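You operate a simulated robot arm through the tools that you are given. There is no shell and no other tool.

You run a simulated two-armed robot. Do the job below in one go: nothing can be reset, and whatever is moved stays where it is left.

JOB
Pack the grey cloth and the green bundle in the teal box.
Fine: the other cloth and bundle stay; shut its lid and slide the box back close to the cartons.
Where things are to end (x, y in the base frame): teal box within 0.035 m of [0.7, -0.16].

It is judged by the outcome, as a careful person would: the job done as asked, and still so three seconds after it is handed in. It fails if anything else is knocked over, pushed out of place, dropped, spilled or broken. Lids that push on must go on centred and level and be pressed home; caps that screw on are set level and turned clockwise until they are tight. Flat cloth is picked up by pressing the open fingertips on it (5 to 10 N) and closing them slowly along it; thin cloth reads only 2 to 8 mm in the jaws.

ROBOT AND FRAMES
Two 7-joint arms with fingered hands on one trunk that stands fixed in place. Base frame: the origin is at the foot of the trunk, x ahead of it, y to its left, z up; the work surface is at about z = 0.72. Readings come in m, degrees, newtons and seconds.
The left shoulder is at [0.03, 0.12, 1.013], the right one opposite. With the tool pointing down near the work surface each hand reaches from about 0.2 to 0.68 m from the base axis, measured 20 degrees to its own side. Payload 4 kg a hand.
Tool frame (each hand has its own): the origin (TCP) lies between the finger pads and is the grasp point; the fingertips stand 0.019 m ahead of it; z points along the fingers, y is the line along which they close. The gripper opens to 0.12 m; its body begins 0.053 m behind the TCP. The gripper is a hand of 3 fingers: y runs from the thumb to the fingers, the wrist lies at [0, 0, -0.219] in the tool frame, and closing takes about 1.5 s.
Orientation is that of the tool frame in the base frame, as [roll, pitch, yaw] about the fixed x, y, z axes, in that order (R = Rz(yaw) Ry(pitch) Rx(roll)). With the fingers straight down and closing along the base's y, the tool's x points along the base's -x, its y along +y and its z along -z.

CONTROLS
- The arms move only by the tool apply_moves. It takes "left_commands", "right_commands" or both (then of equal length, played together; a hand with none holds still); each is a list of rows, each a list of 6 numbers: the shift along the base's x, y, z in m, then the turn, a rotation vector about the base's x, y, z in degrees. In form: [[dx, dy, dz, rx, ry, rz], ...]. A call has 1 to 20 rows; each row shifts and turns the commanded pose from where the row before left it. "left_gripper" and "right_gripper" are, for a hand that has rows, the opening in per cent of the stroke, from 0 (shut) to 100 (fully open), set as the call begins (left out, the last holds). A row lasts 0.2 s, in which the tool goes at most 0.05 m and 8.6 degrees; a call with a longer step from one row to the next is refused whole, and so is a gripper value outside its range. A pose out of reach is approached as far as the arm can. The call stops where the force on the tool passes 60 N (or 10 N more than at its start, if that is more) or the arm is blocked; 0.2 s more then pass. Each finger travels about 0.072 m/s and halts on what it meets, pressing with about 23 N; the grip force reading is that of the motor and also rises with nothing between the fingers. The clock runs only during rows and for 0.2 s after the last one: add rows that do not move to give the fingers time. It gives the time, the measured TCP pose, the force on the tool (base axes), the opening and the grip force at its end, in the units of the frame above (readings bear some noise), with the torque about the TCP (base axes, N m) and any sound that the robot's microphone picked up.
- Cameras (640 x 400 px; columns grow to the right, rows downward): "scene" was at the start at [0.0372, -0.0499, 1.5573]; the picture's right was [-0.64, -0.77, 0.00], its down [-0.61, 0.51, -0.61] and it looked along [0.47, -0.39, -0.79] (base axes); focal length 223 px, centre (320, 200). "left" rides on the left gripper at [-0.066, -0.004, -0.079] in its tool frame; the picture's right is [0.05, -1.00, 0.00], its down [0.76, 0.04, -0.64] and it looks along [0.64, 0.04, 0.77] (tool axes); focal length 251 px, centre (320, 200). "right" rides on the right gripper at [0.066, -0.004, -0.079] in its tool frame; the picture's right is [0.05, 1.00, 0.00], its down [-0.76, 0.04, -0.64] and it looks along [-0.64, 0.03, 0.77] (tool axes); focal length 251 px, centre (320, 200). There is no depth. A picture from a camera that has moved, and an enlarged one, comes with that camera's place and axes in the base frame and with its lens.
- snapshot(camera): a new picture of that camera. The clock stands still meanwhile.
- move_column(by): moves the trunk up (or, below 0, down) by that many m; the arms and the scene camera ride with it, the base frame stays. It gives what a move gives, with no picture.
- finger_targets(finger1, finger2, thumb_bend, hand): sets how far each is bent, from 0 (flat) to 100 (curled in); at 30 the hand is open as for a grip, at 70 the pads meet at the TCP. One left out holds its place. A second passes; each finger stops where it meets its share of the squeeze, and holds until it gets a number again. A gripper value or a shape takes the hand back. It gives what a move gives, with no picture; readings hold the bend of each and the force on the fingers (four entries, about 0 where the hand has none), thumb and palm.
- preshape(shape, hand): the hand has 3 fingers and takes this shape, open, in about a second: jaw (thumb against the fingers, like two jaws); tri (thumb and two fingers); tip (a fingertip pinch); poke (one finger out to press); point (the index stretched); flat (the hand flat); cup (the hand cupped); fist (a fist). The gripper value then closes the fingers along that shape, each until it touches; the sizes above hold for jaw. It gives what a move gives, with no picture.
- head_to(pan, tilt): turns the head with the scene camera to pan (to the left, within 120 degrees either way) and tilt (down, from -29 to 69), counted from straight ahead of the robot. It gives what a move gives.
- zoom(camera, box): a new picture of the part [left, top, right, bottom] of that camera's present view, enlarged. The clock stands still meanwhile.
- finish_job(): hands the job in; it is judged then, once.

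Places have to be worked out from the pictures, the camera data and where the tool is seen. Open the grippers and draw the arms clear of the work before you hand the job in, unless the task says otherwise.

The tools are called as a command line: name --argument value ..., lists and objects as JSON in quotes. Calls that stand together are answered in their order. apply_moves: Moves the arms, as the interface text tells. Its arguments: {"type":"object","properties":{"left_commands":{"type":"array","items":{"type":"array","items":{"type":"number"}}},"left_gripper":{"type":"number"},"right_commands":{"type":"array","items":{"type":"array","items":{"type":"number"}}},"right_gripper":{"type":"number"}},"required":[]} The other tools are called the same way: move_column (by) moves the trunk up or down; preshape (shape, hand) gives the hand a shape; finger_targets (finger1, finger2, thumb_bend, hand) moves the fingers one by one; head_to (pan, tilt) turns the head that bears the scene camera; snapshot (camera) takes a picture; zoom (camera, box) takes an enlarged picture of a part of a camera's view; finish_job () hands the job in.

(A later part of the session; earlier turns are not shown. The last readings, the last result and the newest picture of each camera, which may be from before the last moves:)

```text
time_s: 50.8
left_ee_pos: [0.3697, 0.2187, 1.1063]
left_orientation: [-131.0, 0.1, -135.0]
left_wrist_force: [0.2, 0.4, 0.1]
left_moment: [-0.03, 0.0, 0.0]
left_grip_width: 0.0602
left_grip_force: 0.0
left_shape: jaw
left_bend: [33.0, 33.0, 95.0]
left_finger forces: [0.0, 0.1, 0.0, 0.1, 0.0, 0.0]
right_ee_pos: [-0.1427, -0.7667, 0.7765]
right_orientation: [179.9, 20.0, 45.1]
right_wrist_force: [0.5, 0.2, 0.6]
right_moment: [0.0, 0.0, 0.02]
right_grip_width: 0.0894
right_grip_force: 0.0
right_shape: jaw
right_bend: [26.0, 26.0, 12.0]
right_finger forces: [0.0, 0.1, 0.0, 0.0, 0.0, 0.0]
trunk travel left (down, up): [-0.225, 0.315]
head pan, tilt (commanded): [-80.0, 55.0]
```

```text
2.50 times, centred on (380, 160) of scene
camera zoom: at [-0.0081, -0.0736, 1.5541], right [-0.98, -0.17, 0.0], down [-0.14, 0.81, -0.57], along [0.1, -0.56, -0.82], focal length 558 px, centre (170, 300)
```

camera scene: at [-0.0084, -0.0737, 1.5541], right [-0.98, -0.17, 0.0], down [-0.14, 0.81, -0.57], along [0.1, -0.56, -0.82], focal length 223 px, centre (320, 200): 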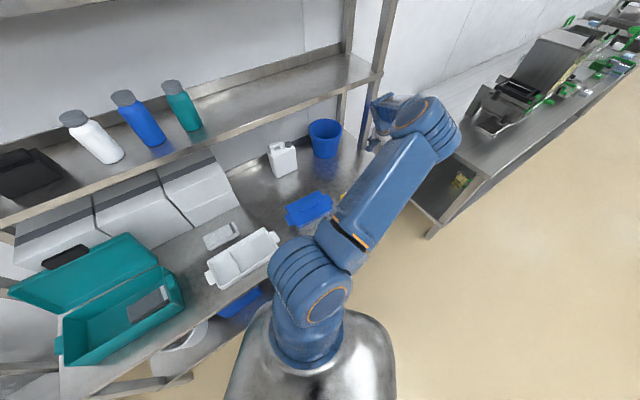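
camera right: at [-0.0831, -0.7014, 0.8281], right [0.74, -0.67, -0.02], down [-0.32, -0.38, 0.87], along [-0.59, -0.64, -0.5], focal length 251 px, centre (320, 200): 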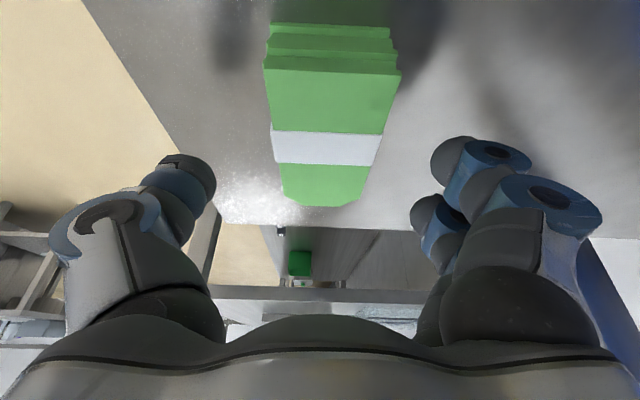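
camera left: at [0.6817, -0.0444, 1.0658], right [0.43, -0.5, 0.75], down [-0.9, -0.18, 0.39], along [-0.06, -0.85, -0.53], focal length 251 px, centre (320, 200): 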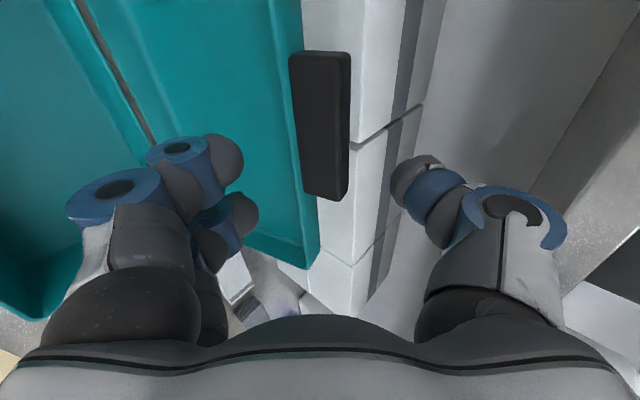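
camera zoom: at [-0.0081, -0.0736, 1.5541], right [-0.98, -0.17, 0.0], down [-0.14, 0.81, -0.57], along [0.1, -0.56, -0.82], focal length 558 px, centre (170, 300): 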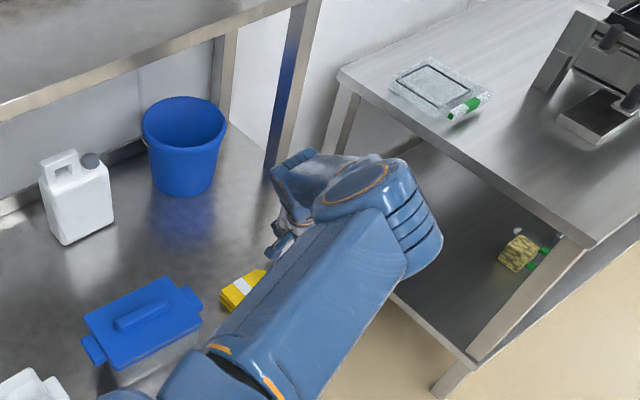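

The bundle sits squarely between the jaws. Lowering the last ~24 mm with a 3 mm correction, then closing.

apply_moves --right_commands '[[0.001, -0.001, -0.01, 0, 0, 0], [0.001, -0.001, -0.008, 0, 0, 0], [0, 0, -0.006, 0, 0, 0]]'

apply_moves --right_commands '[[0, 0, 0, 0, 0, 0], [0, 0, 0, 0, 0, 0], [0, 0, 0, 0, 0, 0], [0, 0, 0, 0, 0, 0], [0, 0, 0, 0, 0, 0]]' --right_gripper 25

snapshot --camera "right"

```text
time_s: 51.6
left_ee_pos: [0.371, 0.2213, 1.1062]
left_orientation: [-131.0, 0.0, -134.9]
left_wrist_force: [0.7, 0.6, 0.1]
left_moment: [0.0, 0.02, -0.07]
left_grip_width: 0.0602
left_grip_force: 0.0
left_shape: jaw
left_bend: [33.0, 33.0, 95.0]
left_finger forces: [0.0, 0.0, 0.1, 0.1, 0.0, 0.0]
right_ee_pos: [-0.1404, -0.7697, 0.7527]
right_orientation: [180.0, 20.0, 45.1]
right_wrist_force: [-0.5, 0.1, -0.6]
right_moment: [0.04, -0.01, 0.0]
right_grip_width: 0.0896
right_grip_force: 0.1
right_shape: jaw
right_bend: [26.0, 26.0, 12.0]
right_finger forces: [0.0, 0.0, 0.1, 0.0, 0.1, 0.0]
trunk travel left (down, up): [-0.225, 0.315]
head pan, tilt (commanded): [-80.0, 55.0]
```

```text
time_s: 52.8
left_ee_pos: [0.3702, 0.2186, 1.1067]
left_orientation: [-131.0, -0.1, -135.0]
left_wrist_force: [0.0, -0.5, 0.2]
left_moment: [0.02, 0.04, -0.03]
left_grip_width: 0.0603
left_grip_force: 0.1
left_shape: jaw
left_bend: [33.0, 33.0, 95.0]
left_finger forces: [0.1, 0.0, 0.0, 0.0, 0.0, 0.0]
right_ee_pos: [-0.139, -0.7693, 0.7511]
right_orientation: [180.0, 20.1, 45.1]
right_wrist_force: [0.3, 0.2, 0.3]
right_moment: [-0.01, -0.01, 0.0]
right_grip_width: 0.0421
right_grip_force: 22.8
right_shape: jaw
right_bend: [39.0, 39.0, 95.0]
right_finger forces: [10.3, 10.3, 0.0, 0.1, 20.5, 0.0]
trunk travel left (down, up): [-0.225, 0.315]
head pan, tilt (commanded): [-80.0, 55.0]
```

```text
taken
camera right: at [-0.0802, -0.7024, 0.804], right [0.74, -0.67, -0.02], down [-0.32, -0.38, 0.87], along [-0.59, -0.64, -0.5], focal length 251 px, centre (320, 200)
```

right: 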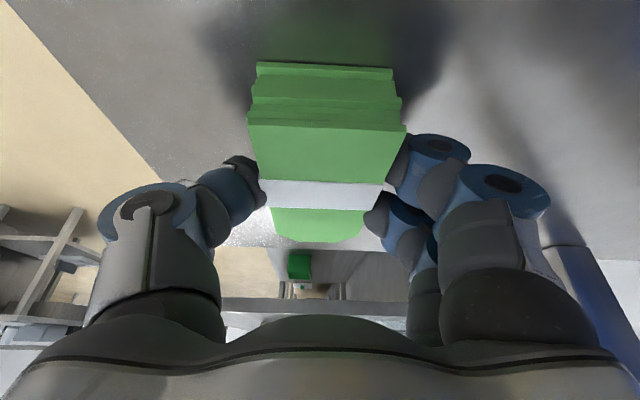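

The bundle is gripped at 42 mm with both fingers and thumb loaded. Lifting straight up and checking.

apply_moves --right_commands '[[0, 0, 0.015, 0, 0, 0], [0, 0, 0.02, 0, 0, 0], [0, 0, 0.03, 0, 0, 0], [0, 0, 0.035, 0, 0, 0], [0, 0, 0.035, 0, 0, 0], [0, 0, 0.035, 0, 0, 0], [0, 0, 0.035, 0, 0, 0], [0, 0, 0.035, 0, 0, 0]]'

snapshot --camera "right"

snapshot --camera "scene"

```text
time_s: 54.6
left_ee_pos: [0.3707, 0.2205, 1.1085]
left_orientation: [-131.2, 0.1, -135.0]
left_wrist_force: [-0.6, 0.2, 0.7]
left_moment: [-0.04, 0.01, -0.02]
left_grip_width: 0.0603
left_grip_force: 0.0
left_shape: jaw
left_bend: [33.0, 33.0, 95.0]
left_finger forces: [0.1, 0.0, 0.1, 0.0, 0.0, 0.0]
right_ee_pos: [-0.1397, -0.7663, 0.9915]
right_orientation: [-179.9, 20.0, 45.0]
right_wrist_force: [-0.3, 0.8, -0.7]
right_moment: [0.04, -0.01, -0.03]
right_grip_width: 0.0419
right_grip_force: 22.9
right_shape: jaw
right_bend: [39.0, 39.0, 95.0]
right_finger forces: [10.3, 10.3, 0.1, 0.0, 20.5, 0.1]
trunk travel left (down, up): [-0.225, 0.315]
head pan, tilt (commanded): [-80.0, 55.0]
```

```text
taken
camera right: at [-0.0794, -0.7004, 1.0438], right [0.74, -0.67, -0.02], down [-0.32, -0.38, 0.87], along [-0.59, -0.64, -0.5], focal length 251 px, centre (320, 200)
```

right: 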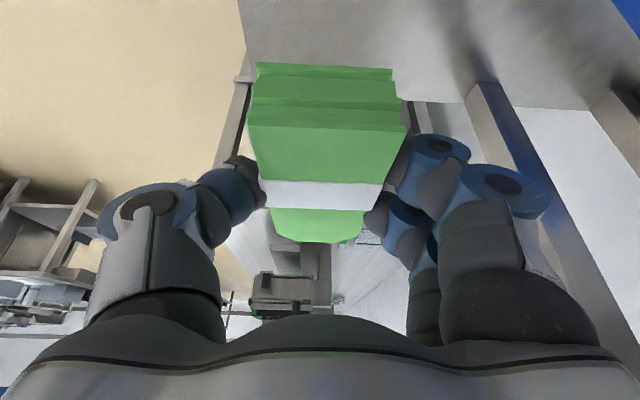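

```text
taken
camera scene: at [-0.0078, -0.0724, 1.5542], right [-0.98, -0.17, 0.0], down [-0.14, 0.81, -0.57], along [0.1, -0.57, -0.82], focal length 223 px, centre (320, 200)
```

scene: 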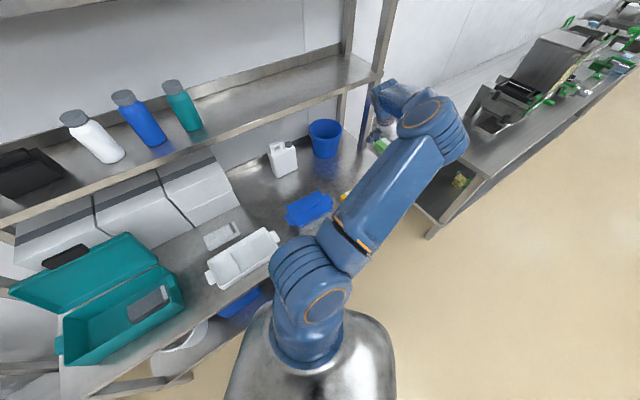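

The bundle is secure. I'll carry it along the table at z≈0.99 toward the box, rotating the hand 180° gradually so it arrives aligned with the box and leaning away from the left wall.

apply_moves --right_commands '[[0.0318, 0.0318, 0.002, 0, 0, 7.5], [0.0318, 0.0318, 0.002, 0, 0, 7.5], [0.0318, 0.0318, 0, 0, 0, 7.5], [0.0318, 0.0318, 0, 0, 0, 7.5], [0.0318, 0.0318, 0, 0, 0, 7.5], [0.0318, 0.0318, 0, 0, 0, 7.5], [0.0318, 0.0318, 0, 0, 0, 7.5], [0.0318, 0.0318, 0, 0, 0, 7.5], [0.0318, 0.0318, 0, 0, 0, 7.5], [0.0318, 0.0318, 0, 0, 0, 7.5], [0.0318, 0.0318, 0, 0, 0, 7.5], [0.0318, 0.0318, 0, 0, 0, 7.5]]'

snapshot --camera "scene"

snapshot --camera "right"

```text
time_s: 57.2
left_ee_pos: [0.3718, 0.2203, 1.1077]
left_orientation: [-131.1, 0.0, -134.9]
left_wrist_force: [0.3, -0.6, -0.3]
left_moment: [0.0, -0.03, 0.0]
left_grip_width: 0.0606
left_grip_force: 0.1
left_shape: jaw
left_bend: [33.0, 33.0, 95.0]
left_finger forces: [0.1, 0.0, 0.0, 0.0, 0.1, 0.0]
right_ee_pos: [0.2578, -0.4068, 0.997]
right_orientation: [-179.9, 20.0, 135.3]
right_wrist_force: [-0.2, 0.7, -1.7]
right_moment: [0.01, 0.03, -0.01]
right_grip_width: 0.0416
right_grip_force: 22.9
right_shape: jaw
right_bend: [39.0, 39.0, 95.0]
right_finger forces: [10.3, 10.3, 0.0, 0.1, 20.7, 0.0]
right hand out of reach, approached as far as the arm can: row 10, 11
trunk travel left (down, up): [-0.225, 0.315]
head pan, tilt (commanded): [-80.0, 55.0]
```

```text
taken
camera scene: at [-0.0071, -0.0728, 1.5542], right [-0.98, -0.17, 0.0], down [-0.14, 0.81, -0.57], along [0.1, -0.57, -0.82], focal length 223 px, centre (320, 200)
```

scene: 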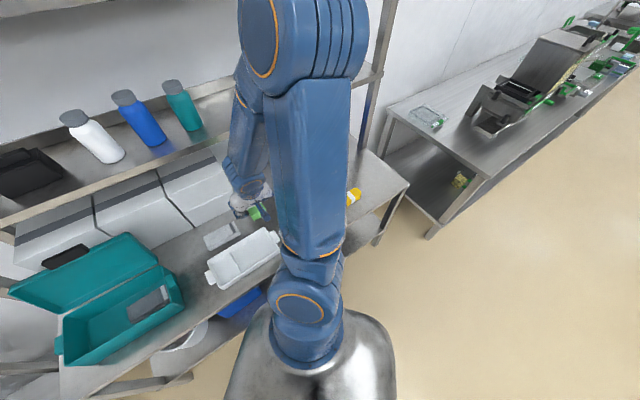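

```text
taken
camera right: at [0.1909, -0.3465, 1.0488], right [0.67, 0.74, -0.02], down [0.38, -0.32, 0.87], along [0.64, -0.59, -0.5], focal length 251 px, centre (320, 200)
```

right: 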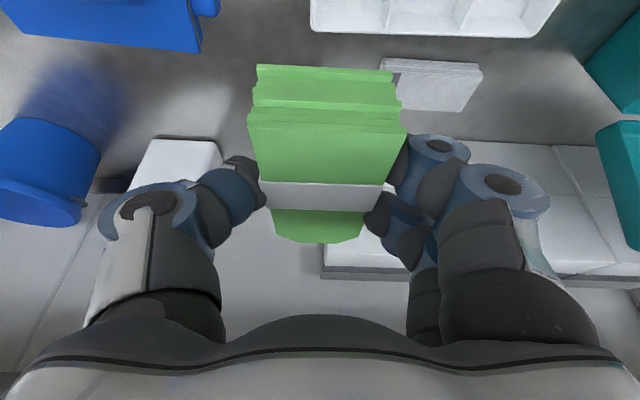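

Still gripped, and the arm has recovered from a brief joint limit. Continuing the second half of the carry to above the box.

apply_moves --right_commands '[[0.0335, 0.0297, 0, 0, 0, 7.5], [0.0335, 0.0297, 0, 0, 0, 7.5], [0.0335, 0.0297, 0, 0, 0, 7.5], [0.0335, 0.0297, 0, 0, 0, 7.5], [0.0335, 0.0297, 0, 0, 0, 7.5], [0.0335, 0.0297, 0, 0, 0, 7.5], [0.0335, 0.0297, 0, 0, 0, 7.5], [0.0335, 0.0297, 0, 0, 0, 7.5], [0.0335, 0.0297, 0, 0, 0, 7.5], [0.0335, 0.0297, 0, 0, 0, 7.5], [0.0335, 0.0297, 0, 0, 0, 7.5], [0.0335, 0.0297, 0, 0, 0, 7.5]]'

head_to --pan -35 --tilt 55

snapshot --camera "scene"

snapshot --camera "right"

```text
time_s: 59.8
left_ee_pos: [0.3717, 0.2199, 1.1075]
left_orientation: [-131.0, -0.1, -134.9]
left_wrist_force: [0.2, -0.2, -0.2]
left_moment: [-0.03, 0.01, 0.01]
left_grip_width: 0.0603
left_grip_force: 0.0
left_shape: jaw
left_bend: [33.0, 33.0, 95.0]
left_finger forces: [0.0, 0.0, 0.0, 0.0, 0.0, 0.1]
right_ee_pos: [0.6579, -0.0437, 0.9967]
right_orientation: [179.8, 19.8, -134.9]
right_wrist_force: [0.4, 0.7, -0.2]
right_moment: [-0.01, 0.02, 0.02]
right_grip_width: 0.0416
right_grip_force: 22.6
right_shape: jaw
right_bend: [39.0, 39.0, 95.0]
right_finger forces: [10.3, 10.3, 0.1, 0.0, 20.5, 0.0]
trunk travel left (down, up): [-0.225, 0.315]
head pan, tilt (commanded): [-80.0, 55.0]
```

```text
time_s: 61.0
left_ee_pos: [0.3702, 0.2193, 1.108]
left_orientation: [-131.2, 0.0, -134.9]
left_wrist_force: [-0.4, 0.9, -0.2]
left_moment: [-0.02, -0.02, -0.02]
left_grip_width: 0.0604
left_grip_force: 0.0
left_shape: jaw
left_bend: [33.0, 33.0, 95.0]
left_finger forces: [0.1, 0.0, 0.1, 0.0, 0.1, 0.0]
right_ee_pos: [0.6576, -0.044, 0.9971]
right_orientation: [-179.9, 20.0, -135.0]
right_wrist_force: [0.4, 0.6, -0.9]
right_moment: [0.01, -0.02, 0.01]
right_grip_width: 0.0417
right_grip_force: 23.1
right_shape: jaw
right_bend: [39.0, 39.0, 95.0]
right_finger forces: [10.4, 10.3, 0.2, 0.0, 20.4, 0.0]
trunk travel left (down, up): [-0.225, 0.315]
head pan, tilt (commanded): [-35.0, 55.0]
```

```text
taken
camera scene: at [0.0389, -0.0435, 1.5541], right [-0.57, -0.82, 0.0], down [-0.67, 0.47, -0.57], along [0.47, -0.33, -0.82], focal length 223 px, centre (320, 200)
```

scene: 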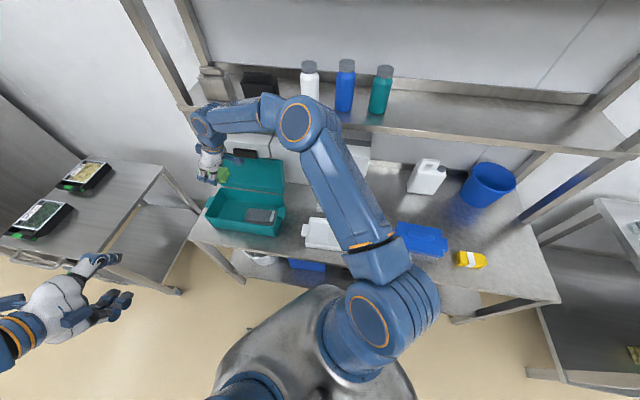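

```text
taken
camera right: at [0.5958, -0.1095, 1.0495], right [-0.74, 0.67, -0.02], down [0.32, 0.38, 0.87], along [0.59, 0.64, -0.5], focal length 251 px, centre (320, 200)
```

right: 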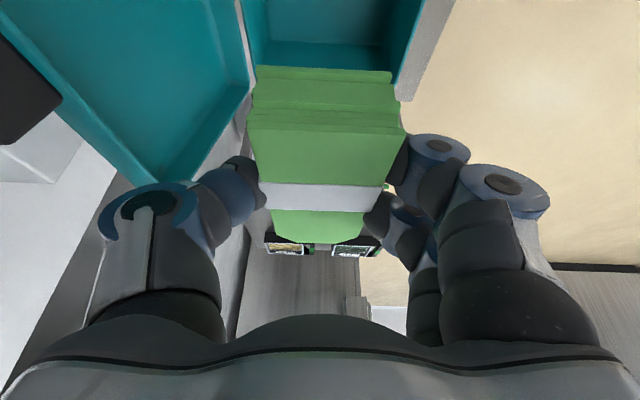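

The bundle is over the left half of the box (n≈0.496, w≈0.434). I'll shift ~9 mm toward the front for finger clearance and lower it.

apply_moves --right_commands '[[-0.0032, 0.0032, -0.03, 0, 0, 0], [-0.0032, 0.0032, -0.03, 0, 0, 0], [0, 0, -0.03, 0, 0, 0], [0, 0, -0.03, 0, 0, 0], [0, 0, -0.03, 0, 0, 0], [0, 0, -0.025, 0, 0, 0], [0, 0, -0.02, 0, 0, 0]]'

snapshot --camera "right"

zoom --camera "scene" --box '[160, 100, 340, 250]'

```text
time_s: 62.5
left_ee_pos: [0.3712, 0.2201, 1.1067]
left_orientation: [-131.1, 0.0, -135.0]
left_wrist_force: [1.0, 0.6, -0.2]
left_moment: [-0.03, -0.03, 0.01]
left_grip_width: 0.0605
left_grip_force: 0.0
left_shape: jaw
left_bend: [33.0, 33.0, 95.0]
left_finger forces: [0.0, 0.0, 0.0, 0.0, 0.0, 0.0]
right_ee_pos: [0.6498, -0.0423, 0.801]
right_orientation: [-180.0, 20.0, -134.9]
right_wrist_force: [-0.5, -0.7, -0.3]
right_moment: [-0.01, 0.0, 0.02]
right_grip_width: 0.0418
right_grip_force: 22.4
right_shape: jaw
right_bend: [39.0, 39.0, 95.0]
right_finger forces: [10.2, 10.2, 0.1, 0.1, 20.4, 0.0]
trunk travel left (down, up): [-0.225, 0.315]
head pan, tilt (commanded): [-35.0, 55.0]
```

```text
taken
camera right: at [0.5879, -0.1085, 0.8532], right [-0.74, 0.67, -0.02], down [0.32, 0.38, 0.87], along [0.59, 0.64, -0.5], focal length 251 px, centre (320, 200)
```

right: 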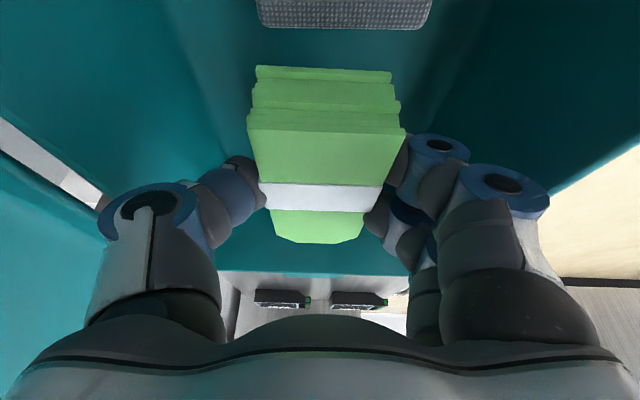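

```text
2.67 times, centred on (250, 175) of scene
camera zoom: at [0.0394, -0.0434, 1.5541], right [-0.57, -0.82, 0.0], down [-0.67, 0.47, -0.57], along [0.47, -0.33, -0.82], focal length 596 px, centre (507, 267)
```

zoom: 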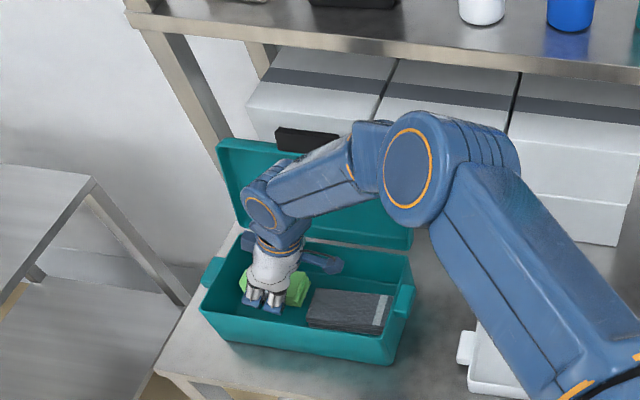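

No contact so far; bundle is inside the box beside the cloth. Lowering the remaining ~38 mm gently.

apply_moves --right_commands '[[0, 0, -0.012, 0, 0, 0], [0, 0, -0.012, 0, 0, 0], [0, 0, -0.008, 0, 0, 0], [0, 0, -0.005, 0, 0, 0]]'

snapshot --camera "right"

```text
time_s: 63.5
left_ee_pos: [0.3714, 0.2199, 1.1068]
left_orientation: [-131.1, 0.0, -135.0]
left_wrist_force: [-0.4, -0.5, -0.1]
left_moment: [0.01, 0.02, -0.01]
left_grip_width: 0.0601
left_grip_force: 0.1
left_shape: jaw
left_bend: [33.0, 33.0, 95.0]
left_finger forces: [0.1, 0.1, 0.0, 0.0, 0.1, 0.0]
right_ee_pos: [0.6495, -0.0434, 0.7654]
right_orientation: [-180.0, 19.9, -134.9]
right_wrist_force: [-0.5, 0.1, -1.4]
right_moment: [-0.02, 0.01, 0.0]
right_grip_width: 0.0417
right_grip_force: 22.6
right_shape: jaw
right_bend: [39.0, 39.0, 95.0]
right_finger forces: [10.2, 10.3, 0.1, 0.1, 20.4, 0.0]
trunk travel left (down, up): [-0.225, 0.315]
head pan, tilt (commanded): [-35.0, 55.0]
```

```text
taken
camera right: at [0.5883, -0.1082, 0.8177], right [-0.74, 0.67, -0.02], down [0.32, 0.38, 0.87], along [0.59, 0.64, -0.5], focal length 251 px, centre (320, 200)
```

right: 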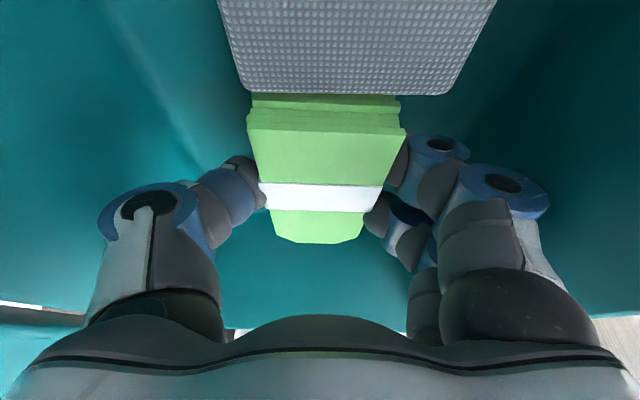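

Still free of contact; the bundle is next to the cloth's end. Lowering 6 mm more to meet the floor.

apply_moves --right_commands '[[0, 0, -0.003, 0, 0, 0], [0, 0, -0.003, 0, 0, 0]]'

```text
time_s: 64.2
left_ee_pos: [0.3703, 0.2193, 1.107]
left_orientation: [-131.1, -0.1, -135.0]
left_wrist_force: [0.8, 0.5, 0.2]
left_moment: [0.01, -0.01, 0.0]
left_grip_width: 0.0603
left_grip_force: 0.1
left_shape: jaw
left_bend: [33.0, 33.0, 95.0]
left_finger forces: [0.0, 0.0, 0.0, 0.0, 0.0, 0.0]
right_ee_pos: [0.6501, -0.0432, 0.7595]
right_orientation: [-180.0, 20.1, -134.9]
right_wrist_force: [0.0, -0.6, -1.2]
right_moment: [-0.02, 0.01, 0.02]
right_grip_width: 0.0415
right_grip_force: 21.9
right_shape: jaw
right_bend: [39.0, 39.0, 95.0]
right_finger forces: [10.2, 10.2, 0.0, 0.1, 20.4, 0.0]
trunk travel left (down, up): [-0.225, 0.315]
head pan, tilt (commanded): [-35.0, 55.0]
```

The bundle's bottom is within ~2 mm of the floor. Opening slightly to release.

apply_moves --right_commands '[[0, 0, 0, 0, 0, 0], [0, 0, 0, 0, 0, 0], [0, 0, 0, 0, 0, 0]]' --right_gripper 46

snapshot --camera "right"

```text
time_s: 65.0
left_ee_pos: [0.3709, 0.2186, 1.1073]
left_orientation: [-131.1, 0.0, -135.0]
left_wrist_force: [0.0, 0.6, 0.1]
left_moment: [-0.01, 0.03, -0.03]
left_grip_width: 0.0603
left_grip_force: 0.1
left_shape: jaw
left_bend: [33.0, 33.0, 95.0]
left_finger forces: [0.0, 0.1, 0.1, 0.0, 0.1, 0.1]
right_ee_pos: [0.649, -0.0422, 0.7589]
right_orientation: [180.0, 20.1, -134.8]
right_wrist_force: [-0.4, -0.8, -0.6]
right_moment: [-0.02, 0.0, -0.03]
right_grip_width: 0.0547
right_grip_force: 0.1
right_shape: jaw
right_bend: [35.0, 35.0, 96.0]
right_finger forces: [0.0, 0.0, 0.1, 0.0, 0.1, 0.0]
trunk travel left (down, up): [-0.225, 0.315]
head pan, tilt (commanded): [-35.0, 55.0]
```

```text
taken
camera right: at [0.5882, -0.1078, 0.8116], right [-0.74, 0.67, -0.02], down [0.32, 0.38, 0.87], along [0.59, 0.64, -0.5], focal length 251 px, centre (320, 200)
```

right: 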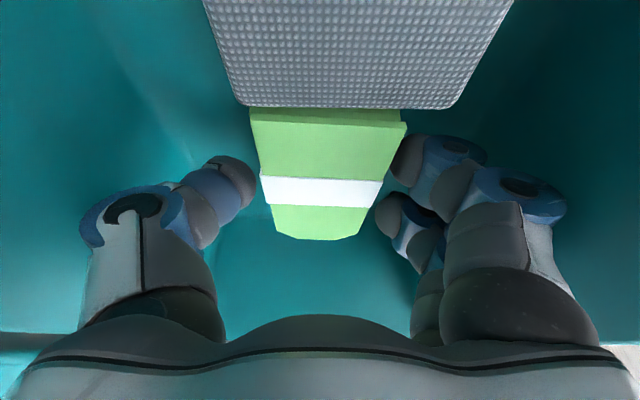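

Released with no forces. Raising the right hand straight up out of the box, then checking the contents.

apply_moves --right_commands '[[0, 0, 0.01, 0, 0, 0], [0, 0, 0.02, 0, 0, 0], [0, 0, 0.03, 0, 0, 0], [0, 0, 0.035, 0, 0, 0], [0, 0, 0.035, 0, 0, 0], [0, 0, 0.035, 0, 0, 0], [0, 0, 0.04, 0, 0, 0], [0, 0, 0.04, 0, 0, 0]]'

snapshot --camera "right"

zoom --camera "scene" --box '[160, 100, 340, 250]'

```text
time_s: 66.8
left_ee_pos: [0.3704, 0.2197, 1.1077]
left_orientation: [-131.1, 0.0, -135.1]
left_wrist_force: [-0.5, 0.0, -1.4]
left_moment: [0.01, 0.01, -0.03]
left_grip_width: 0.0602
left_grip_force: 0.1
left_shape: jaw
left_bend: [33.0, 33.0, 95.0]
left_finger forces: [0.0, 0.0, 0.0, 0.0, 0.0, 0.0]
right_ee_pos: [0.649, -0.0434, 1.0052]
right_orientation: [180.0, 19.9, -134.9]
right_wrist_force: [0.2, -0.4, 0.5]
right_moment: [-0.02, 0.0, 0.02]
right_grip_width: 0.0547
right_grip_force: 0.1
right_shape: jaw
right_bend: [35.0, 35.0, 96.0]
right_finger forces: [0.1, 0.0, 0.1, 0.1, 0.0, 0.0]
trunk travel left (down, up): [-0.225, 0.315]
head pan, tilt (commanded): [-35.0, 55.0]
```

```text
taken
camera right: at [0.5882, -0.109, 1.0574], right [-0.74, 0.67, -0.02], down [0.32, 0.38, 0.87], along [0.59, 0.64, -0.5], focal length 251 px, centre (320, 200)
```

right: 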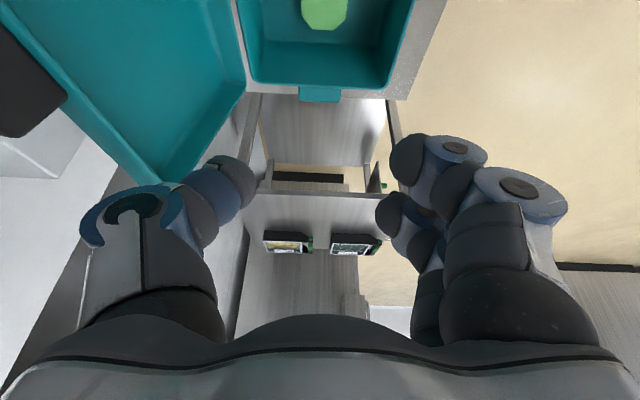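

```text
2.67 times, centred on (250, 175) of scene
camera zoom: at [0.0383, -0.0433, 1.5542], right [-0.57, -0.82, 0.0], down [-0.67, 0.47, -0.57], along [0.47, -0.33, -0.82], focal length 596 px, centre (507, 267)
```

zoom: 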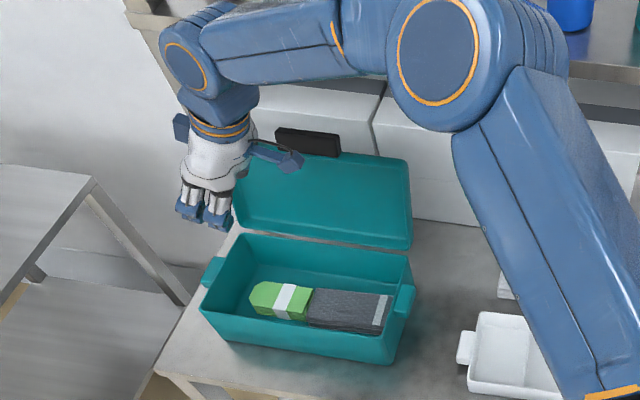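

Both the grey cloth and green bundle lie flat in the box. Now I'll withdraw the right arm along the table so the left hand can close the lid.

apply_moves --right_commands '[[-0.015, 0.015, 0.01, -4.71, 4.71, 0], [-0.015, 0.015, 0.01, -4.71, 4.71, 0], [-0.015, 0.015, 0.005, -4.71, 4.71, 0], [-0.033, -0.033, 0, 0, 0, -7], [-0.033, -0.033, 0, 0, 0, -7], [-0.033, -0.033, 0, 0, 0, -7], [-0.033, -0.033, 0.005, 0, 0, -7], [-0.033, -0.033, 0.005, 0, 0, -7], [-0.033, -0.033, 0.005, 0, 0, -7], [-0.033, -0.033, 0.01, 0, 0, -7], [-0.033, -0.033, 0.01, 0, 0, -7], [-0.033, -0.033, 0.01, 0, 0, -7], [-0.033, -0.033, 0.01, 0, 0, -7]]'

head_to --pan -15 --tilt 55

snapshot --camera "scene"

```text
time_s: 69.5
left_ee_pos: [0.3701, 0.2199, 1.1073]
left_orientation: [-131.1, 0.0, -135.0]
left_wrist_force: [0.1, -0.3, 0.3]
left_moment: [0.01, 0.0, 0.02]
left_grip_width: 0.06
left_grip_force: 0.0
left_shape: jaw
left_bend: [33.0, 33.0, 95.0]
left_finger forces: [0.1, 0.0, 0.1, 0.1, 0.0, 0.0]
right_ee_pos: [0.2725, -0.3272, 1.0879]
right_orientation: [179.8, 0.1, 155.0]
right_wrist_force: [-0.5, -0.6, -0.5]
right_moment: [-0.01, -0.02, -0.02]
right_grip_width: 0.0547
right_grip_force: 0.0
right_shape: jaw
right_bend: [35.0, 35.0, 96.0]
right_finger forces: [0.0, 0.1, 0.0, 0.0, 0.1, 0.1]
trunk travel left (down, up): [-0.225, 0.315]
head pan, tilt (commanded): [-35.0, 55.0]
```

```text
time_s: 70.4
left_ee_pos: [0.371, 0.2188, 1.1069]
left_orientation: [-131.2, -0.1, -134.9]
left_wrist_force: [-0.1, -0.5, 0.0]
left_moment: [-0.02, 0.02, -0.02]
left_grip_width: 0.0602
left_grip_force: 0.0
left_shape: jaw
left_bend: [33.0, 33.0, 95.0]
left_finger forces: [0.1, 0.1, 0.0, 0.0, 0.0, 0.0]
right_ee_pos: [0.2752, -0.327, 1.0877]
right_orientation: [179.9, 0.1, 155.1]
right_wrist_force: [-0.1, 0.7, 0.0]
right_moment: [-0.02, 0.01, 0.0]
right_grip_width: 0.0546
right_grip_force: 0.0
right_shape: jaw
right_bend: [35.0, 35.0, 96.0]
right_finger forces: [0.0, 0.0, 0.0, 0.0, 0.1, 0.0]
trunk travel left (down, up): [-0.225, 0.315]
head pan, tilt (commanded): [-15.0, 55.0]
```

```text
taken
camera scene: at [0.0489, -0.0209, 1.5542], right [-0.26, -0.97, 0.0], down [-0.79, 0.21, -0.57], along [0.55, -0.15, -0.82], focal length 223 px, centre (320, 200)
```

scene: 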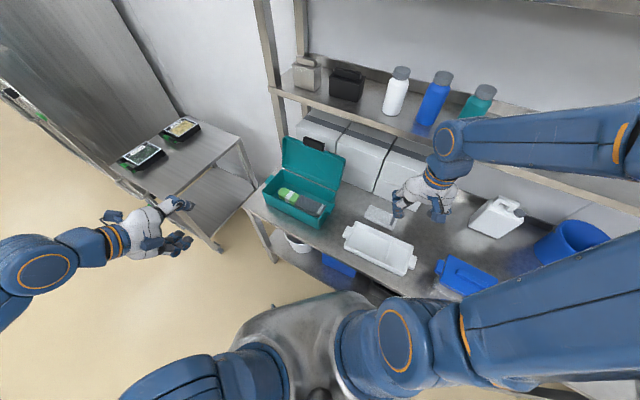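

zoom --camera "scene" --box '[240, 110, 400, 240]'

```text
3.08 times, centred on (320, 175) of scene
camera zoom: at [0.0489, -0.0209, 1.5542], right [-0.26, -0.97, 0.0], down [-0.79, 0.21, -0.57], along [0.55, -0.15, -0.82], focal length 687 px, centre (320, 277)
```

zoom: 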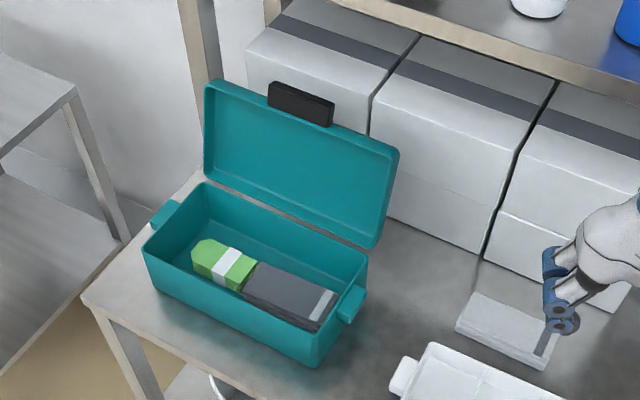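

The contents sit well below the rim and the lid rests at ~105°, tab centre at n≈0.623, z≈0.969. I'll bring the left hand back in front of the lid with the jaws opened wide, above tab height.

apply_moves --left_commands '[[0.0251, -0.0304, -0.0047, 2.1, 2.1, 0], [0.0251, -0.0304, -0.0047, 0, 0, 0], [0.0251, -0.0304, -0.0047, 0, 0, 0], [0.0251, -0.0304, -0.0047, 0, 0, 0], [0.0251, -0.0304, -0.0047, 0, 0, 0], [0.0251, -0.0304, -0.0047, 0, 0, 0], [0.0251, -0.0304, -0.0047, 0, 0, 0], [0.0251, -0.0304, -0.0047, 0, 0, 0], [0.0251, -0.0304, -0.0047, 0, 0, 0], [0.0251, -0.0304, -0.0047, 0, 0, 0]]' --left_gripper 83

snapshot --camera "left"

zoom --camera "scene" --box '[240, 90, 400, 240]'

```text
time_s: 72.6
left_ee_pos: [0.6178, -0.0893, 1.0601]
left_orientation: [-134.2, 0.1, -135.0]
left_wrist_force: [0.7, -0.4, -0.3]
left_moment: [-0.02, 0.0, 0.0]
left_grip_width: 0.0996
left_grip_force: 0.0
left_shape: jaw
left_bend: [25.0, 25.0, 11.0]
left_finger forces: [0.0, 0.1, 0.1, 0.1, 0.1, 0.1]
right_ee_pos: [0.2751, -0.3268, 1.0869]
right_orientation: [180.0, 0.0, 155.1]
right_wrist_force: [0.0, 0.0, 0.1]
right_moment: [0.01, 0.0, 0.04]
right_grip_width: 0.0551
right_grip_force: 0.0
right_shape: jaw
right_bend: [35.0, 35.0, 96.0]
right_finger forces: [0.1, 0.1, 0.1, 0.0, 0.0, 0.1]
trunk travel left (down, up): [-0.225, 0.315]
head pan, tilt (commanded): [-15.0, 55.0]
```

```text
taken
camera left: at [0.6272, -0.0029, 1.1173], right [0.45, -0.53, 0.72], down [-0.89, -0.19, 0.42], along [-0.08, -0.83, -0.56], focal length 251 px, centre (320, 200)
```

left: 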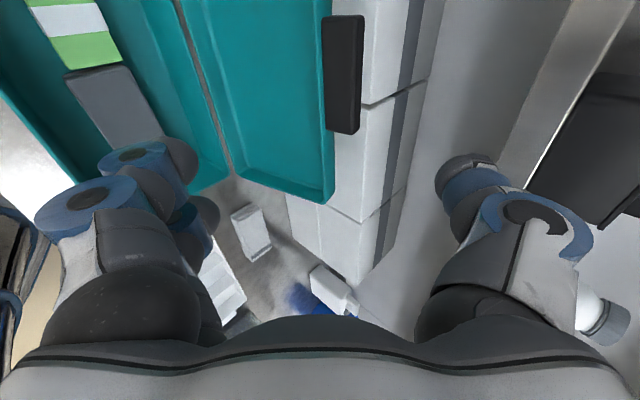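

```text
2.67 times, centred on (320, 165) of scene
camera zoom: at [0.0505, -0.0217, 1.5541], right [-0.26, -0.97, 0.0], down [-0.79, 0.21, -0.57], along [0.55, -0.15, -0.82], focal length 596 px, centre (320, 293)
```

zoom: 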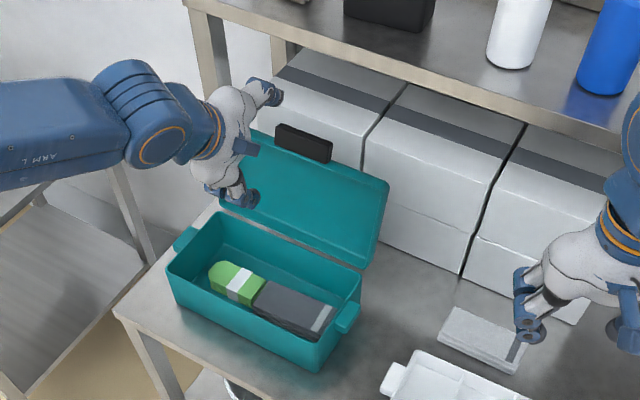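

The hand is in front of the tab with jaws at 100 mm. Moving forward over the tab so that the thumb passes above and behind it while the fingers stay in front of the lid.

apply_moves --left_commands '[[0.0252, -0.0232, -0.005, 0, 0, 0], [0.0252, -0.0232, -0.01, 0, 0, 0], [0.0252, -0.0232, -0.01, 0, 0, 0]]'

snapshot --camera "left"

zoom --camera "scene" --box '[240, 90, 400, 240]'

```text
time_s: 73.4
left_ee_pos: [0.6931, -0.1567, 1.0346]
left_orientation: [-134.2, 0.0, -135.0]
left_wrist_force: [0.6, 0.1, -0.2]
left_moment: [0.0, 0.0, -0.02]
left_grip_width: 0.0995
left_grip_force: 0.2
left_shape: jaw
left_bend: [25.0, 25.0, 11.0]
left_finger forces: [0.0, 0.0, 0.0, 0.0, 0.0, 0.1]
right_ee_pos: [0.2748, -0.3274, 1.0871]
right_orientation: [180.0, -0.1, 155.1]
right_wrist_force: [-0.3, -0.4, -0.9]
right_moment: [0.0, 0.01, 0.03]
right_grip_width: 0.0547
right_grip_force: 0.0
right_shape: jaw
right_bend: [35.0, 35.0, 96.0]
right_finger forces: [0.0, 0.0, 0.0, 0.0, 0.0, 0.0]
trunk travel left (down, up): [-0.225, 0.315]
head pan, tilt (commanded): [-15.0, 55.0]
```

```text
taken
camera left: at [0.7023, -0.072, 1.091], right [0.45, -0.53, 0.72], down [-0.89, -0.19, 0.42], along [-0.08, -0.83, -0.56], focal length 251 px, centre (320, 200)
```

left: 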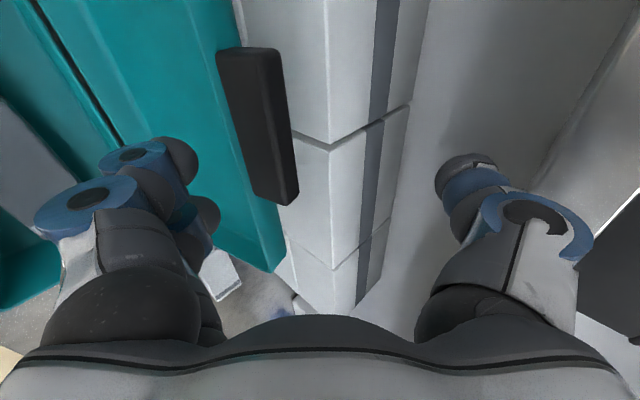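

```text
2.67 times, centred on (320, 165) of scene
camera zoom: at [0.0508, -0.0224, 1.554], right [-0.26, -0.97, 0.0], down [-0.79, 0.21, -0.57], along [0.55, -0.15, -0.82], focal length 596 px, centre (320, 293)
```

zoom: 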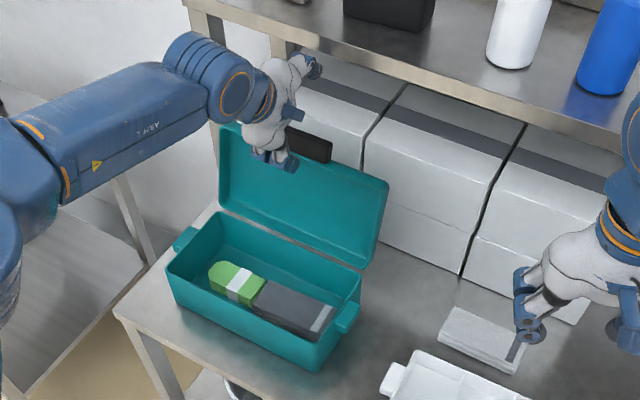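

The tab now lies between the fingers (front) and thumb (behind). Lowering straight down ~9 cm so the thumb hooks behind the tab.

apply_moves --left_commands '[[0, 0, -0.025, 0, 0, 0], [0, 0, -0.025, 0, 0, 0], [0, 0, -0.025, 0, 0, 0], [0, 0, -0.018, 0, 0, 0]]'

snapshot --camera "left"

zoom --camera "scene" --box '[240, 90, 400, 240]'

```text
time_s: 74.4
left_ee_pos: [0.6921, -0.1564, 0.9439]
left_orientation: [-134.0, 0.0, -135.1]
left_wrist_force: [1.4, -1.9, 1.6]
left_moment: [-0.02, -0.01, 0.0]
left_grip_width: 0.0997
left_grip_force: 0.1
left_shape: jaw
left_bend: [25.0, 25.0, 9.0]
left_finger forces: [0.0, 0.1, 0.0, 0.1, 2.1, 0.0]
right_ee_pos: [0.2735, -0.3268, 1.0888]
right_orientation: [-179.9, 0.1, 155.1]
right_wrist_force: [0.0, -0.1, -0.8]
right_moment: [-0.02, 0.0, 0.01]
right_grip_width: 0.0551
right_grip_force: 0.1
right_shape: jaw
right_bend: [35.0, 35.0, 96.0]
right_finger forces: [0.0, 0.1, 0.0, 0.1, 0.0, 0.0]
trunk travel left (down, up): [-0.225, 0.315]
head pan, tilt (commanded): [-15.0, 55.0]
```

```text
taken
camera left: at [0.7028, -0.0711, 0.9999], right [0.45, -0.53, 0.72], down [-0.89, -0.19, 0.42], along [-0.08, -0.83, -0.56], focal length 251 px, centre (320, 200)
```

left: 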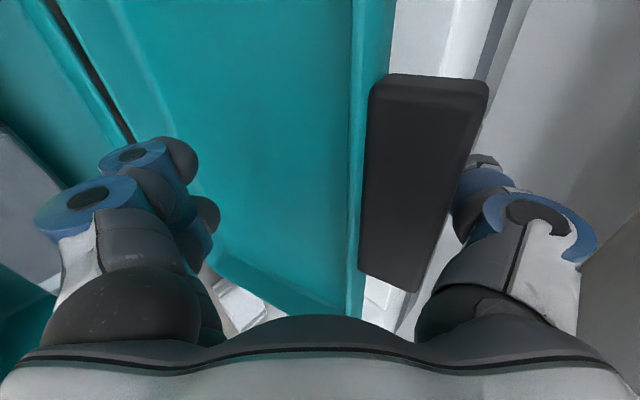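

```text
2.67 times, centred on (320, 165) of scene
camera zoom: at [0.0493, -0.0209, 1.5542], right [-0.26, -0.97, 0.0], down [-0.79, 0.21, -0.57], along [0.55, -0.15, -0.82], focal length 596 px, centre (320, 293)
```

zoom: 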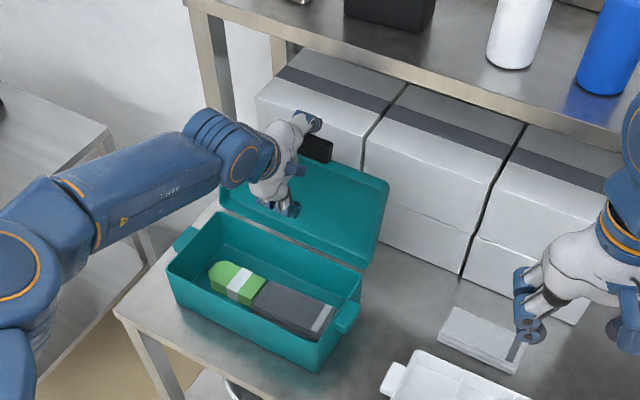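

The thumb feels the back of the tab (2 N). Pulling gently toward the robot to bring the lid to about vertical.

apply_moves --left_commands '[[-0.007, 0.007, 0.001, 0, 0, 0], [-0.007, 0.007, 0.001, 0, 0, 0], [-0.007, 0.007, 0, 0, 0, 0]]'

snapshot --camera "left"

zoom --camera "scene" --box '[240, 90, 400, 240]'

```text
time_s: 75.2
left_ee_pos: [0.671, -0.1346, 0.9476]
left_orientation: [-133.9, 0.0, -135.1]
left_wrist_force: [1.4, -2.3, 10.3]
left_moment: [-0.11, -0.22, -0.05]
left_grip_width: 0.1005
left_grip_force: 0.0
left_shape: jaw
left_bend: [25.0, 25.0, 3.0]
left_finger forces: [0.1, 0.0, 0.0, 0.0, 10.2, 0.0]
right_ee_pos: [0.2729, -0.3259, 1.0882]
right_orientation: [-180.0, 0.1, 155.1]
right_wrist_force: [0.1, -0.9, -0.1]
right_moment: [0.0, 0.0, -0.01]
right_grip_width: 0.0547
right_grip_force: 0.0
right_shape: jaw
right_bend: [35.0, 35.0, 96.0]
right_finger forces: [0.0, 0.0, 0.1, 0.0, 0.0, 0.0]
trunk travel left (down, up): [-0.225, 0.315]
head pan, tilt (commanded): [-15.0, 55.0]
```

```text
taken
camera left: at [0.6813, -0.0494, 1.0031], right [0.45, -0.53, 0.72], down [-0.89, -0.19, 0.42], along [-0.08, -0.83, -0.56], focal length 251 px, centre (320, 200)
```

left: 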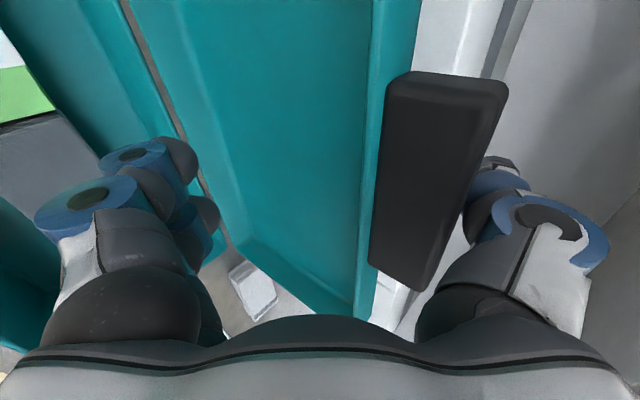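

```text
2.67 times, centred on (320, 165) of scene
camera zoom: at [0.0479, -0.0207, 1.5543], right [-0.26, -0.97, 0.0], down [-0.79, 0.21, -0.57], along [0.55, -0.15, -0.82], focal length 596 px, centre (320, 293)
```

zoom: 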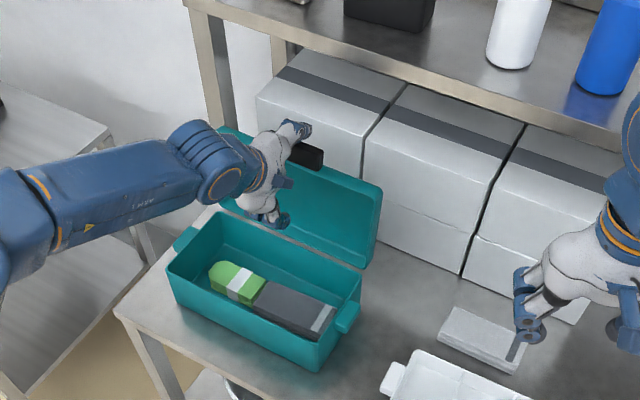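

The lid is coming forward, but the thumb is pressing down on the tab (10 N). I'll ease up slightly, narrow the jaws to reduce slack, and pull a bit more.

apply_moves --left_commands '[[0, 0, 0.008, 0, 0, 0], [-0.005, 0.005, 0.004, 1.4, 1.4, 0], [-0.006, 0.006, 0.003, 1.4, 1.4, 0]]' --left_gripper 68

snapshot --camera "left"

zoom --camera "scene" --box '[240, 90, 400, 240]'

```text
time_s: 76.0
left_ee_pos: [0.6609, -0.1215, 0.9584]
left_orientation: [-138.2, 0.1, -135.1]
left_wrist_force: [0.4, -0.1, 0.2]
left_moment: [-0.01, 0.02, 0.02]
left_grip_width: 0.0822
left_grip_force: 0.0
left_shape: jaw
left_bend: [28.0, 28.0, 14.0]
left_finger forces: [0.0, 0.0, 0.0, 0.0, 0.2, 0.0]
right_ee_pos: [0.274, -0.326, 1.0882]
right_orientation: [-179.9, 0.0, 155.1]
right_wrist_force: [0.4, -0.9, 0.4]
right_moment: [0.0, 0.01, 0.02]
right_grip_width: 0.0548
right_grip_force: 0.0
right_shape: jaw
right_bend: [35.0, 35.0, 96.0]
right_finger forces: [0.0, 0.1, 0.0, 0.0, 0.0, 0.0]
trunk travel left (down, up): [-0.225, 0.315]
head pan, tilt (commanded): [-15.0, 55.0]
```

```text
taken
camera left: at [0.6738, -0.0402, 1.0181], right [0.49, -0.56, 0.67], down [-0.87, -0.22, 0.45], along [-0.11, -0.8, -0.59], focal length 251 px, centre (320, 200)
```

left: 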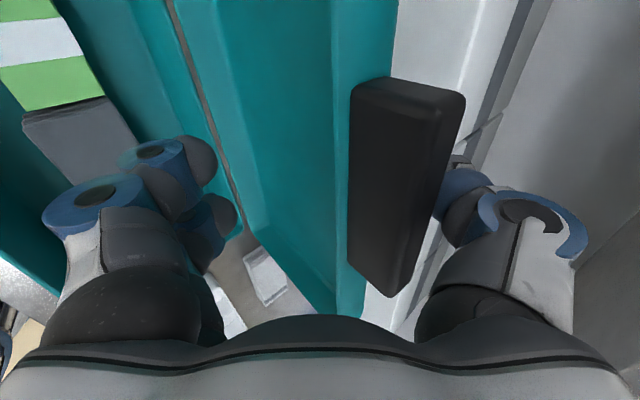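

```text
2.67 times, centred on (320, 165) of scene
camera zoom: at [0.0495, -0.0207, 1.5541], right [-0.26, -0.97, 0.0], down [-0.79, 0.21, -0.57], along [0.55, -0.15, -0.82], focal length 596 px, centre (320, 293)
```

zoom: 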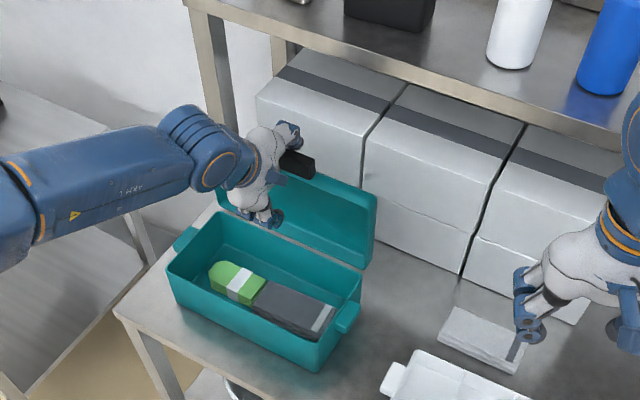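

The lid is now about vertical with almost no load. I'll close the jaws a little more around the tab and continue slowly toward the robot so the lid comes to rest on the fingers.

apply_moves --left_commands '[[0, 0, 0.004, 0, 0, 0], [-0.004, 0.004, 0.003, 0, 0, 0], [-0.005, 0.005, 0.002, 0, 0, 0]]' --left_gripper 55

snapshot --camera "left"

zoom --camera "scene" --box '[240, 90, 400, 240]'

```text
time_s: 76.8
left_ee_pos: [0.6516, -0.1149, 0.9686]
left_orientation: [-138.0, 0.0, -135.0]
left_wrist_force: [-0.3, -0.2, 0.7]
left_moment: [-0.02, -0.04, -0.05]
left_grip_width: 0.0665
left_grip_force: 0.0
left_shape: jaw
left_bend: [32.0, 32.0, 93.0]
left_finger forces: [0.0, 0.0, 0.0, 0.0, 0.1, 0.0]
right_ee_pos: [0.2745, -0.3268, 1.088]
right_orientation: [-180.0, 0.1, 155.1]
right_wrist_force: [0.1, -0.7, -0.4]
right_moment: [-0.02, 0.0, 0.01]
right_grip_width: 0.0548
right_grip_force: 0.1
right_shape: jaw
right_bend: [35.0, 35.0, 96.0]
right_finger forces: [0.0, 0.0, 0.0, 0.1, 0.0, 0.1]
trunk travel left (down, up): [-0.225, 0.315]
head pan, tilt (commanded): [-15.0, 55.0]
```

```text
taken
camera left: at [0.6639, -0.032, 1.0278], right [0.49, -0.56, 0.67], down [-0.87, -0.21, 0.45], along [-0.11, -0.8, -0.59], focal length 251 px, centre (320, 200)
```

left: 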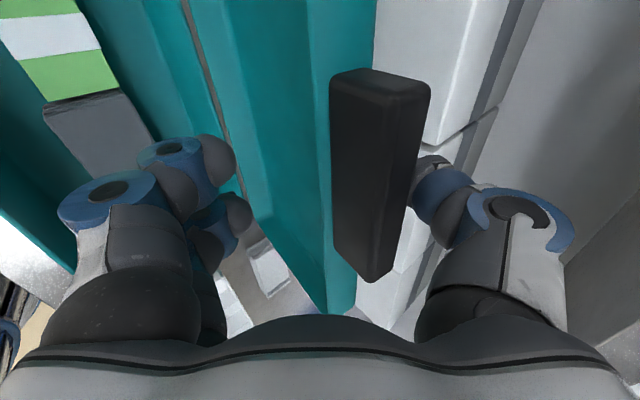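

```text
2.67 times, centred on (320, 165) of scene
camera zoom: at [0.0493, -0.0207, 1.5541], right [-0.26, -0.97, 0.0], down [-0.79, 0.21, -0.57], along [0.55, -0.15, -0.82], focal length 596 px, centre (320, 293)
```

zoom: 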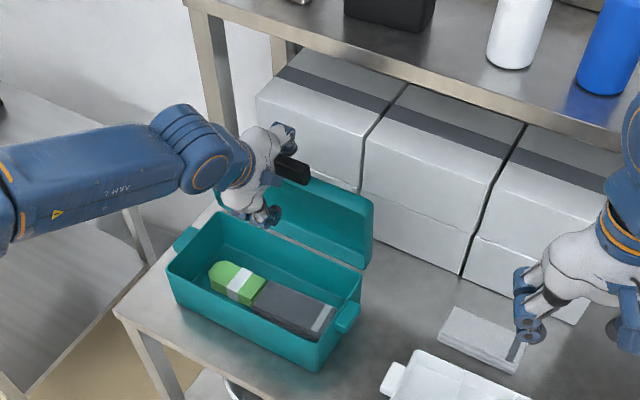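

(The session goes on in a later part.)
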